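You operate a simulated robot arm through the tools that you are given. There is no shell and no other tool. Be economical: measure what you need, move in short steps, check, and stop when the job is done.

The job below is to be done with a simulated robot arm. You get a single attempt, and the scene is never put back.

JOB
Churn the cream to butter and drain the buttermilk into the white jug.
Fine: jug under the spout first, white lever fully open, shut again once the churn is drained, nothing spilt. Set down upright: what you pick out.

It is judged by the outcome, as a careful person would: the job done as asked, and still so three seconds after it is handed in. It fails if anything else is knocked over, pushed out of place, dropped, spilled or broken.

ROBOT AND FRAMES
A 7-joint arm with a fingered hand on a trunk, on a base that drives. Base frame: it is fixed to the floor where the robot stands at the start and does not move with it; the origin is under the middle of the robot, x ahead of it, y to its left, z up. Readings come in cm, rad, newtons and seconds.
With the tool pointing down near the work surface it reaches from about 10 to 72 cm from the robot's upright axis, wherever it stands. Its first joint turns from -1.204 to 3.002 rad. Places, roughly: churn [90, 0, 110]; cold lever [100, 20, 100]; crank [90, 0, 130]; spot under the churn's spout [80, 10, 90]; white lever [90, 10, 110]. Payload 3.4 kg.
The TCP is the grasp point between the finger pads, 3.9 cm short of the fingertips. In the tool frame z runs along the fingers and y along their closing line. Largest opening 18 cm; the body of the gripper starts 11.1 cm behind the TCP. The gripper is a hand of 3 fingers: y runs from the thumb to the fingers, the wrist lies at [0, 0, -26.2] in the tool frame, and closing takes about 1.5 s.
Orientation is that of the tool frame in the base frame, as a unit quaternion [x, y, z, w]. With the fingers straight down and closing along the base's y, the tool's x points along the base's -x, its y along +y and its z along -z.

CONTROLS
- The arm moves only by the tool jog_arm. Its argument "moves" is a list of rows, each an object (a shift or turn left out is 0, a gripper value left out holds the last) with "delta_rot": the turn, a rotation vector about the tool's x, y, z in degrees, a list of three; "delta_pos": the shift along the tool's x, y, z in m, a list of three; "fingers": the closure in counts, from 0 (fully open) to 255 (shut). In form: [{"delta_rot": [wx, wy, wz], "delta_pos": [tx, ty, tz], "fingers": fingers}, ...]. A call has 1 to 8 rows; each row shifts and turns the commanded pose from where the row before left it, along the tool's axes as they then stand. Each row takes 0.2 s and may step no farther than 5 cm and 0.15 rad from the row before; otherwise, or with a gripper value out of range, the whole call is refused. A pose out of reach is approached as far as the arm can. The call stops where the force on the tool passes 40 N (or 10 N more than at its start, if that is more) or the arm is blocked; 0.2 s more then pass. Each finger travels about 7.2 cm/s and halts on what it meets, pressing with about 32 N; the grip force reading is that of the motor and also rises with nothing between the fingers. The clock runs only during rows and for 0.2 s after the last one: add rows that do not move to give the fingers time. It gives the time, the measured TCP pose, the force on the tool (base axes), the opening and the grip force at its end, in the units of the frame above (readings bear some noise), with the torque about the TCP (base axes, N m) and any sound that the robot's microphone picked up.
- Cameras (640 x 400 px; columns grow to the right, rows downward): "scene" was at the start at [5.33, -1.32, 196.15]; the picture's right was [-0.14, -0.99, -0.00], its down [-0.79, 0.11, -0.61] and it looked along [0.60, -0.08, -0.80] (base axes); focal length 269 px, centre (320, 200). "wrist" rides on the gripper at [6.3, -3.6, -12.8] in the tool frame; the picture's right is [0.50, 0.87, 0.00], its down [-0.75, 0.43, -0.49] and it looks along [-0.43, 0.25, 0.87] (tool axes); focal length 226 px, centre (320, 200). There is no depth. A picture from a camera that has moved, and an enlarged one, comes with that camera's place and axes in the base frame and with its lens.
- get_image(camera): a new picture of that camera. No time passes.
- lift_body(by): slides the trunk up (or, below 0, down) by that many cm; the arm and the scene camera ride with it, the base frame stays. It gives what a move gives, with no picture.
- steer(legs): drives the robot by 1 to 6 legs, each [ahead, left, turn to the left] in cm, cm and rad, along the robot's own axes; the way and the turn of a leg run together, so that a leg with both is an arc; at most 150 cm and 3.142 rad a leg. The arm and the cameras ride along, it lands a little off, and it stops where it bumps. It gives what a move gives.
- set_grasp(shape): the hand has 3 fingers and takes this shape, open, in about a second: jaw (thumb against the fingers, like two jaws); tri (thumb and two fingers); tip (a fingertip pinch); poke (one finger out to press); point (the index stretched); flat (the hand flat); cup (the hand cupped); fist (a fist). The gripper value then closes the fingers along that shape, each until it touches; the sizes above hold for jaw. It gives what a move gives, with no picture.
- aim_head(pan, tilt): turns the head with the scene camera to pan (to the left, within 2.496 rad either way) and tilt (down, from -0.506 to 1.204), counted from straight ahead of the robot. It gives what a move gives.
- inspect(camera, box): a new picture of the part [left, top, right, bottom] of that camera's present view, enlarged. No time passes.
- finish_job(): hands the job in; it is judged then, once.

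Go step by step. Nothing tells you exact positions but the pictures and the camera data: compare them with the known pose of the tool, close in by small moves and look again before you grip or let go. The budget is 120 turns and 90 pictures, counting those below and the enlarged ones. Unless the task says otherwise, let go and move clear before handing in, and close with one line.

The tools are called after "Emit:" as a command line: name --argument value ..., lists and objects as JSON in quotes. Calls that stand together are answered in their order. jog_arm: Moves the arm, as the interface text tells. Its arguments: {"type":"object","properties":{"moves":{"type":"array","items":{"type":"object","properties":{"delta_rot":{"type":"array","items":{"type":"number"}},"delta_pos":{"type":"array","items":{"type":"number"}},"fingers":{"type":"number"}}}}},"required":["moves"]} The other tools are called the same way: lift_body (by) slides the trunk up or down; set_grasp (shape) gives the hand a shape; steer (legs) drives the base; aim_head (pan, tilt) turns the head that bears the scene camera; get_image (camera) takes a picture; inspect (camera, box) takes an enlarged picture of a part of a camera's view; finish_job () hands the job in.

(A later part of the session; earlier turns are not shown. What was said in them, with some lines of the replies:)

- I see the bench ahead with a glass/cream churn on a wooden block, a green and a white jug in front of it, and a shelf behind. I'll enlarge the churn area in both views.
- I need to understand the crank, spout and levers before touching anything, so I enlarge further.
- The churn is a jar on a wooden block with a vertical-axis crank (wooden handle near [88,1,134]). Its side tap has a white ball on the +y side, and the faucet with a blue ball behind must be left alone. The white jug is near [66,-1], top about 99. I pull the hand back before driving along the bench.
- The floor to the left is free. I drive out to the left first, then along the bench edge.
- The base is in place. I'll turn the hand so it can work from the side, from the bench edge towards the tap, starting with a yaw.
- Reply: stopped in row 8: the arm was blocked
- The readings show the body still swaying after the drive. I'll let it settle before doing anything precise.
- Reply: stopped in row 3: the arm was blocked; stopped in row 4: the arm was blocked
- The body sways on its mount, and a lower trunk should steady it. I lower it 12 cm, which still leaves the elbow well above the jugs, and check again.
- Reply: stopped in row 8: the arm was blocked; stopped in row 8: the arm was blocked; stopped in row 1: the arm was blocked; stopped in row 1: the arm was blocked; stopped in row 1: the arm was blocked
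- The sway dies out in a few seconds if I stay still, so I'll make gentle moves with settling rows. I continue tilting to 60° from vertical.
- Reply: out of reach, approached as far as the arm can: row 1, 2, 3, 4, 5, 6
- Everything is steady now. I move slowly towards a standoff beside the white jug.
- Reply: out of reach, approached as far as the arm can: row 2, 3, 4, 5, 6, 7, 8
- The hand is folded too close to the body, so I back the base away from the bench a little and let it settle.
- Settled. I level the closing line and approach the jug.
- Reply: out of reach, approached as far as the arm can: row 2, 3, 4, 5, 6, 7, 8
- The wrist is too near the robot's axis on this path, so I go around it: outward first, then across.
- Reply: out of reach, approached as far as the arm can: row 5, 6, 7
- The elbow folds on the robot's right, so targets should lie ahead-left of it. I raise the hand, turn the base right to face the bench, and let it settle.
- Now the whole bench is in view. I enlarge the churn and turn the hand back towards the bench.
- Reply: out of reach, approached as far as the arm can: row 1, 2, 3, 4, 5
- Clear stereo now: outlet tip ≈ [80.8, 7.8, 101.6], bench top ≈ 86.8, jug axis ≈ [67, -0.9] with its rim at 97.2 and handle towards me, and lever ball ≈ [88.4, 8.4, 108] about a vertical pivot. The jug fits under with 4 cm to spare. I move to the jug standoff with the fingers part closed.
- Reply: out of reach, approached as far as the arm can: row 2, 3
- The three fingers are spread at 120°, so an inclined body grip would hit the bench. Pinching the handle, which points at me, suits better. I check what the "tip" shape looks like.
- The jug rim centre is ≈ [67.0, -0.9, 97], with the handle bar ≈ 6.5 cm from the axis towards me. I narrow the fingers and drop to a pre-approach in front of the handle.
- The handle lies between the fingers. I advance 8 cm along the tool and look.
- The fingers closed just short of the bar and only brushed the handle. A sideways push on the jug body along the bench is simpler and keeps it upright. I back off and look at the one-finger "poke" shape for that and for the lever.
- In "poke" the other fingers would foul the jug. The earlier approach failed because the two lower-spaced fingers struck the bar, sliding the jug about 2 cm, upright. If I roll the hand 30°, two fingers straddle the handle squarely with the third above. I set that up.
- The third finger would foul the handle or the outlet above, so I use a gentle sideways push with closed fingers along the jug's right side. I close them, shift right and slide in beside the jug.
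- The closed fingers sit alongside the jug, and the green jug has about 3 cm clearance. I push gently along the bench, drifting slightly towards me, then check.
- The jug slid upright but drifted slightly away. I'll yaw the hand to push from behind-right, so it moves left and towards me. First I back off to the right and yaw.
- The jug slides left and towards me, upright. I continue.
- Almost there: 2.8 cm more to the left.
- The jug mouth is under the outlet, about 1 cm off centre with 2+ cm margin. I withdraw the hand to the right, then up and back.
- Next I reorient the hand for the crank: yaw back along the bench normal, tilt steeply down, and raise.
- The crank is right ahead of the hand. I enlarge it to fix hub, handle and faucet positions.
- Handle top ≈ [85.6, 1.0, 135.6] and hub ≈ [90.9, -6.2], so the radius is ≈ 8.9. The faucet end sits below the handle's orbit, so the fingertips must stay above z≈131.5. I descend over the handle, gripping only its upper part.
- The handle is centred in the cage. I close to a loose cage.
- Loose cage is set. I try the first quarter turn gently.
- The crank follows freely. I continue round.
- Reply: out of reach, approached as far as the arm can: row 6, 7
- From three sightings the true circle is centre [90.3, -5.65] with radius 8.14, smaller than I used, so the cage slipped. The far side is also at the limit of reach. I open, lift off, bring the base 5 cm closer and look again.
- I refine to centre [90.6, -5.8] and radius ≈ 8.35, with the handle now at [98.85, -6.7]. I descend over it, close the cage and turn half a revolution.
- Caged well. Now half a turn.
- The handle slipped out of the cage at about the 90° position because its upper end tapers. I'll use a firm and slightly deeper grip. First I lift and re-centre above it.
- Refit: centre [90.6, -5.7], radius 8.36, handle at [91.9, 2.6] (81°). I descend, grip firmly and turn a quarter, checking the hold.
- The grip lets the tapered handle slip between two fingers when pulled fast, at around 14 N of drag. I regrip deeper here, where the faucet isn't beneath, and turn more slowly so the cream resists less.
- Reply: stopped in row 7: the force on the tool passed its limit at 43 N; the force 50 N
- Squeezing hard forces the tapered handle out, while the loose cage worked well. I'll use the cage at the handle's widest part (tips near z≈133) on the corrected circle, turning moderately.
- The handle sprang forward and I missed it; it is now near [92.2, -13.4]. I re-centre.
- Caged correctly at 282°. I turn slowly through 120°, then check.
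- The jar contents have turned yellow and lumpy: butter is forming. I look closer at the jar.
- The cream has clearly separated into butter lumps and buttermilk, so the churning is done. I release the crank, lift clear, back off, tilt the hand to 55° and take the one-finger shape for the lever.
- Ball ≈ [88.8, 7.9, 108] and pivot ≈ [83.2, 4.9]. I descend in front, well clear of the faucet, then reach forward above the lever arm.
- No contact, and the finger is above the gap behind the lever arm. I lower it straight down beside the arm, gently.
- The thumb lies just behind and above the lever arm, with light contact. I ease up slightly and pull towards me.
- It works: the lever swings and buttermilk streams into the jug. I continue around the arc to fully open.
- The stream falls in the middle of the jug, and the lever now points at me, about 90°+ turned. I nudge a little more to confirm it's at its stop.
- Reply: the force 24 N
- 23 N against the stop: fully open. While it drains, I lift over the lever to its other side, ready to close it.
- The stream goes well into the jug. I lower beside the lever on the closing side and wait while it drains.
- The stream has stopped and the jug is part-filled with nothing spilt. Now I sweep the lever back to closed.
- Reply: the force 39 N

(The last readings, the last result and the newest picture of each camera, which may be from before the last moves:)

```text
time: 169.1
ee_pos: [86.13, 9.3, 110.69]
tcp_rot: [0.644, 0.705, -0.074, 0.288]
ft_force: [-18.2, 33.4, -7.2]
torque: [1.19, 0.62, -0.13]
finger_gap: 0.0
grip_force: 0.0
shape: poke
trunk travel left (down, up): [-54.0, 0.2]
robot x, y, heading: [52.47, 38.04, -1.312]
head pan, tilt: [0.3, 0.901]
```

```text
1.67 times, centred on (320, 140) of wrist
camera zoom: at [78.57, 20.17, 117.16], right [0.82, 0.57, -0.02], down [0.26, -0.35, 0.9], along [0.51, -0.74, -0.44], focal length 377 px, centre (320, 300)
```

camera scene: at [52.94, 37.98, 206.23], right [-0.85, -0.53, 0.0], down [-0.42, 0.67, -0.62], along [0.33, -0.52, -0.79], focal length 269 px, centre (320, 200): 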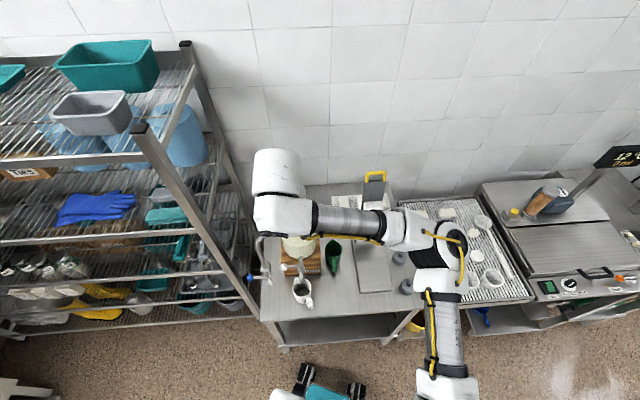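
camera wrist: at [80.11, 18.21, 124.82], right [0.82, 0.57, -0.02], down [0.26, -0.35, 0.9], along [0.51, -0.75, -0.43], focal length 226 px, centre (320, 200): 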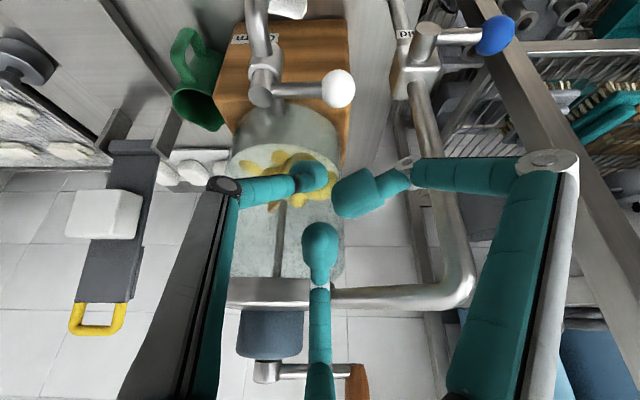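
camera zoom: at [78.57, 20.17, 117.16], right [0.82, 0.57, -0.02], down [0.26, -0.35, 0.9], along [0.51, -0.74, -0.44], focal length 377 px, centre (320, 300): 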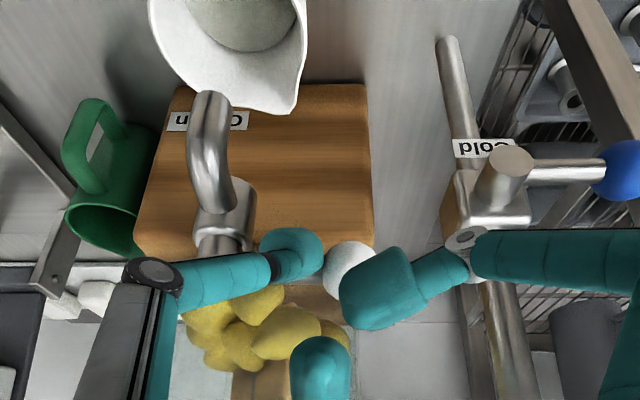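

The lever is hard against its closed stop. I withdraw towards me and up, then check the scene.

Emit:
jog_arm --moves '[{"delta_pos": [0.0072, -0.0039, -0.0057]}, {"delta_pos": [0.018, -0.0098, -0.0143]}, {"delta_pos": [0.0288, -0.0157, -0.0228]}, {"delta_pos": [0.0288, -0.0157, -0.0228]}, {"delta_pos": [0.0288, -0.0157, -0.0228]}, {"delta_pos": [-0.0176, 0.0095, -0.0287]}, {"delta_pos": [-0.0201, 0.0108, -0.0328]}, {"delta_pos": [-0.0201, 0.0108, -0.0328]}]'

Emit:
jog_arm --moves '[{"delta_pos": [-0.0201, 0.0108, -0.0328]}, {"delta_pos": [-0.0201, 0.0108, -0.0328]}, {"delta_pos": [-0.0201, 0.0108, -0.0328]}, {}, {}]'

Emit:
inspect --camera "wrist" --box '[160, 0, 480, 260]'

Emit:
get_image --camera "scene"

```text
time: 170.9
ee_pos: [73.5, 18.34, 114.34]
tcp_rot: [0.618, 0.72, -0.18, 0.261]
ft_force: [0.1, -0.2, -0.2]
torque: [-0.05, 0.01, -0.02]
finger_gap: 0.01
grip_force: 0.0
shape: poke
trunk travel left (down, up): [-54.0, 0.2]
robot x, y, heading: [52.33, 37.42, -1.312]
head pan, tilt: [0.3, 0.901]
stopped in row 8: the arm was blocked; the commanded pose is now the measured one
```

```text
time: 171.5
ee_pos: [69.7, 15.57, 115.3]
tcp_rot: [0.587, 0.722, -0.283, 0.231]
ft_force: [-0.1, -0.5, 0.6]
torque: [0.0, 0.0, 0.02]
finger_gap: 0.02
grip_force: 0.0
shape: poke
trunk travel left (down, up): [-54.0, 0.2]
robot x, y, heading: [52.04, 37.94, -1.313]
head pan, tilt: [0.3, 0.901]
stopped in row 2: the arm was blocked; the commanded pose is now the measured one
```

```text
1.54 times, centred on (320, 130) of wrist
camera zoom: at [64.75, 28.21, 120.99], right [0.75, 0.49, -0.45], down [0.58, -0.14, 0.8], along [0.33, -0.86, -0.39], focal length 348 px, centre (320, 308)
```

zoom: 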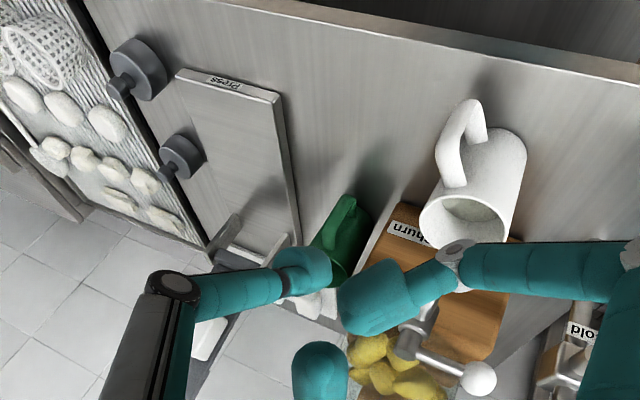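

```text
2 pictures are left
camera scene: at [55.44, 34.0, 206.23], right [-0.85, -0.53, 0.0], down [-0.41, 0.67, -0.62], along [0.33, -0.53, -0.78], focal length 269 px, centre (320, 200)
```

scene: 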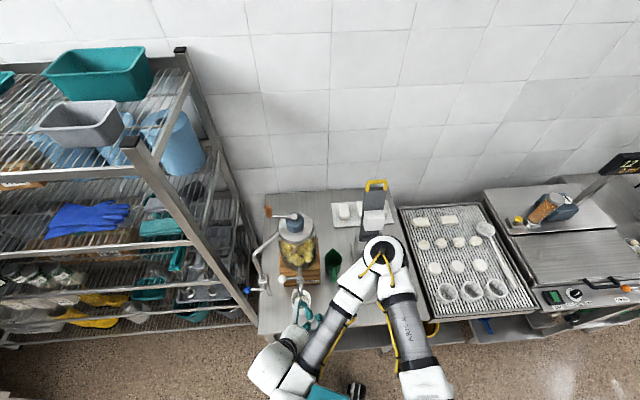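

The lever is closed, and the jug stands upright with the buttermilk. The hand is clear of everything but at a joint limit, so I drive the base straight back from the bench to leave the work clear.

Emit:
steer --legs '[[-14, -4.6, 0]]'

Emit:
inspect --camera "scene" --box '[220, 150, 460, 330]'

```text
time: 172.9
ee_pos: [62.75, 28.29, 115.18]
tcp_rot: [0.586, 0.723, -0.286, 0.23]
ft_force: [-0.5, 0.0, -0.6]
torque: [-0.02, 0.0, 0.01]
finger_gap: 0.01
grip_force: 0.1
shape: poke
trunk travel left (down, up): [-54.0, 0.2]
robot x, y, heading: [45.08, 50.59, -1.308]
head pan, tilt: [0.3, 0.901]
```

```text
2.22 times, centred on (340, 240) of scene
camera zoom: at [49.34, 46.69, 206.19], right [-0.85, -0.53, 0.01], down [-0.42, 0.67, -0.62], along [0.32, -0.53, -0.79], focal length 598 px, centre (276, 111)
```

zoom: 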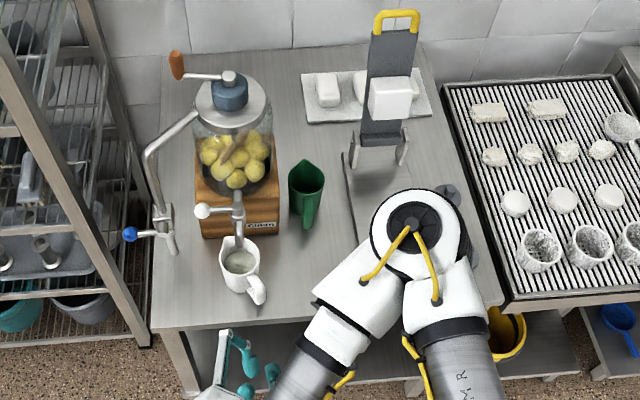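

Everything checks out in this view. There are butter lumps in the drained churn, the white lever is shut, and the buttermilk is in the upright white jug under the spout. Nothing is spilt and the other items are in place, so I hand it in.

Emit:
finish_job

```text
The job is handed in.
```

The cream is churned to butter and the buttermilk is drained into the white jug, which stands upright under the spout. The white lever was opened fully and is shut again, and I could see no spills. I slid the jug into place along the bench rather than lifting it.
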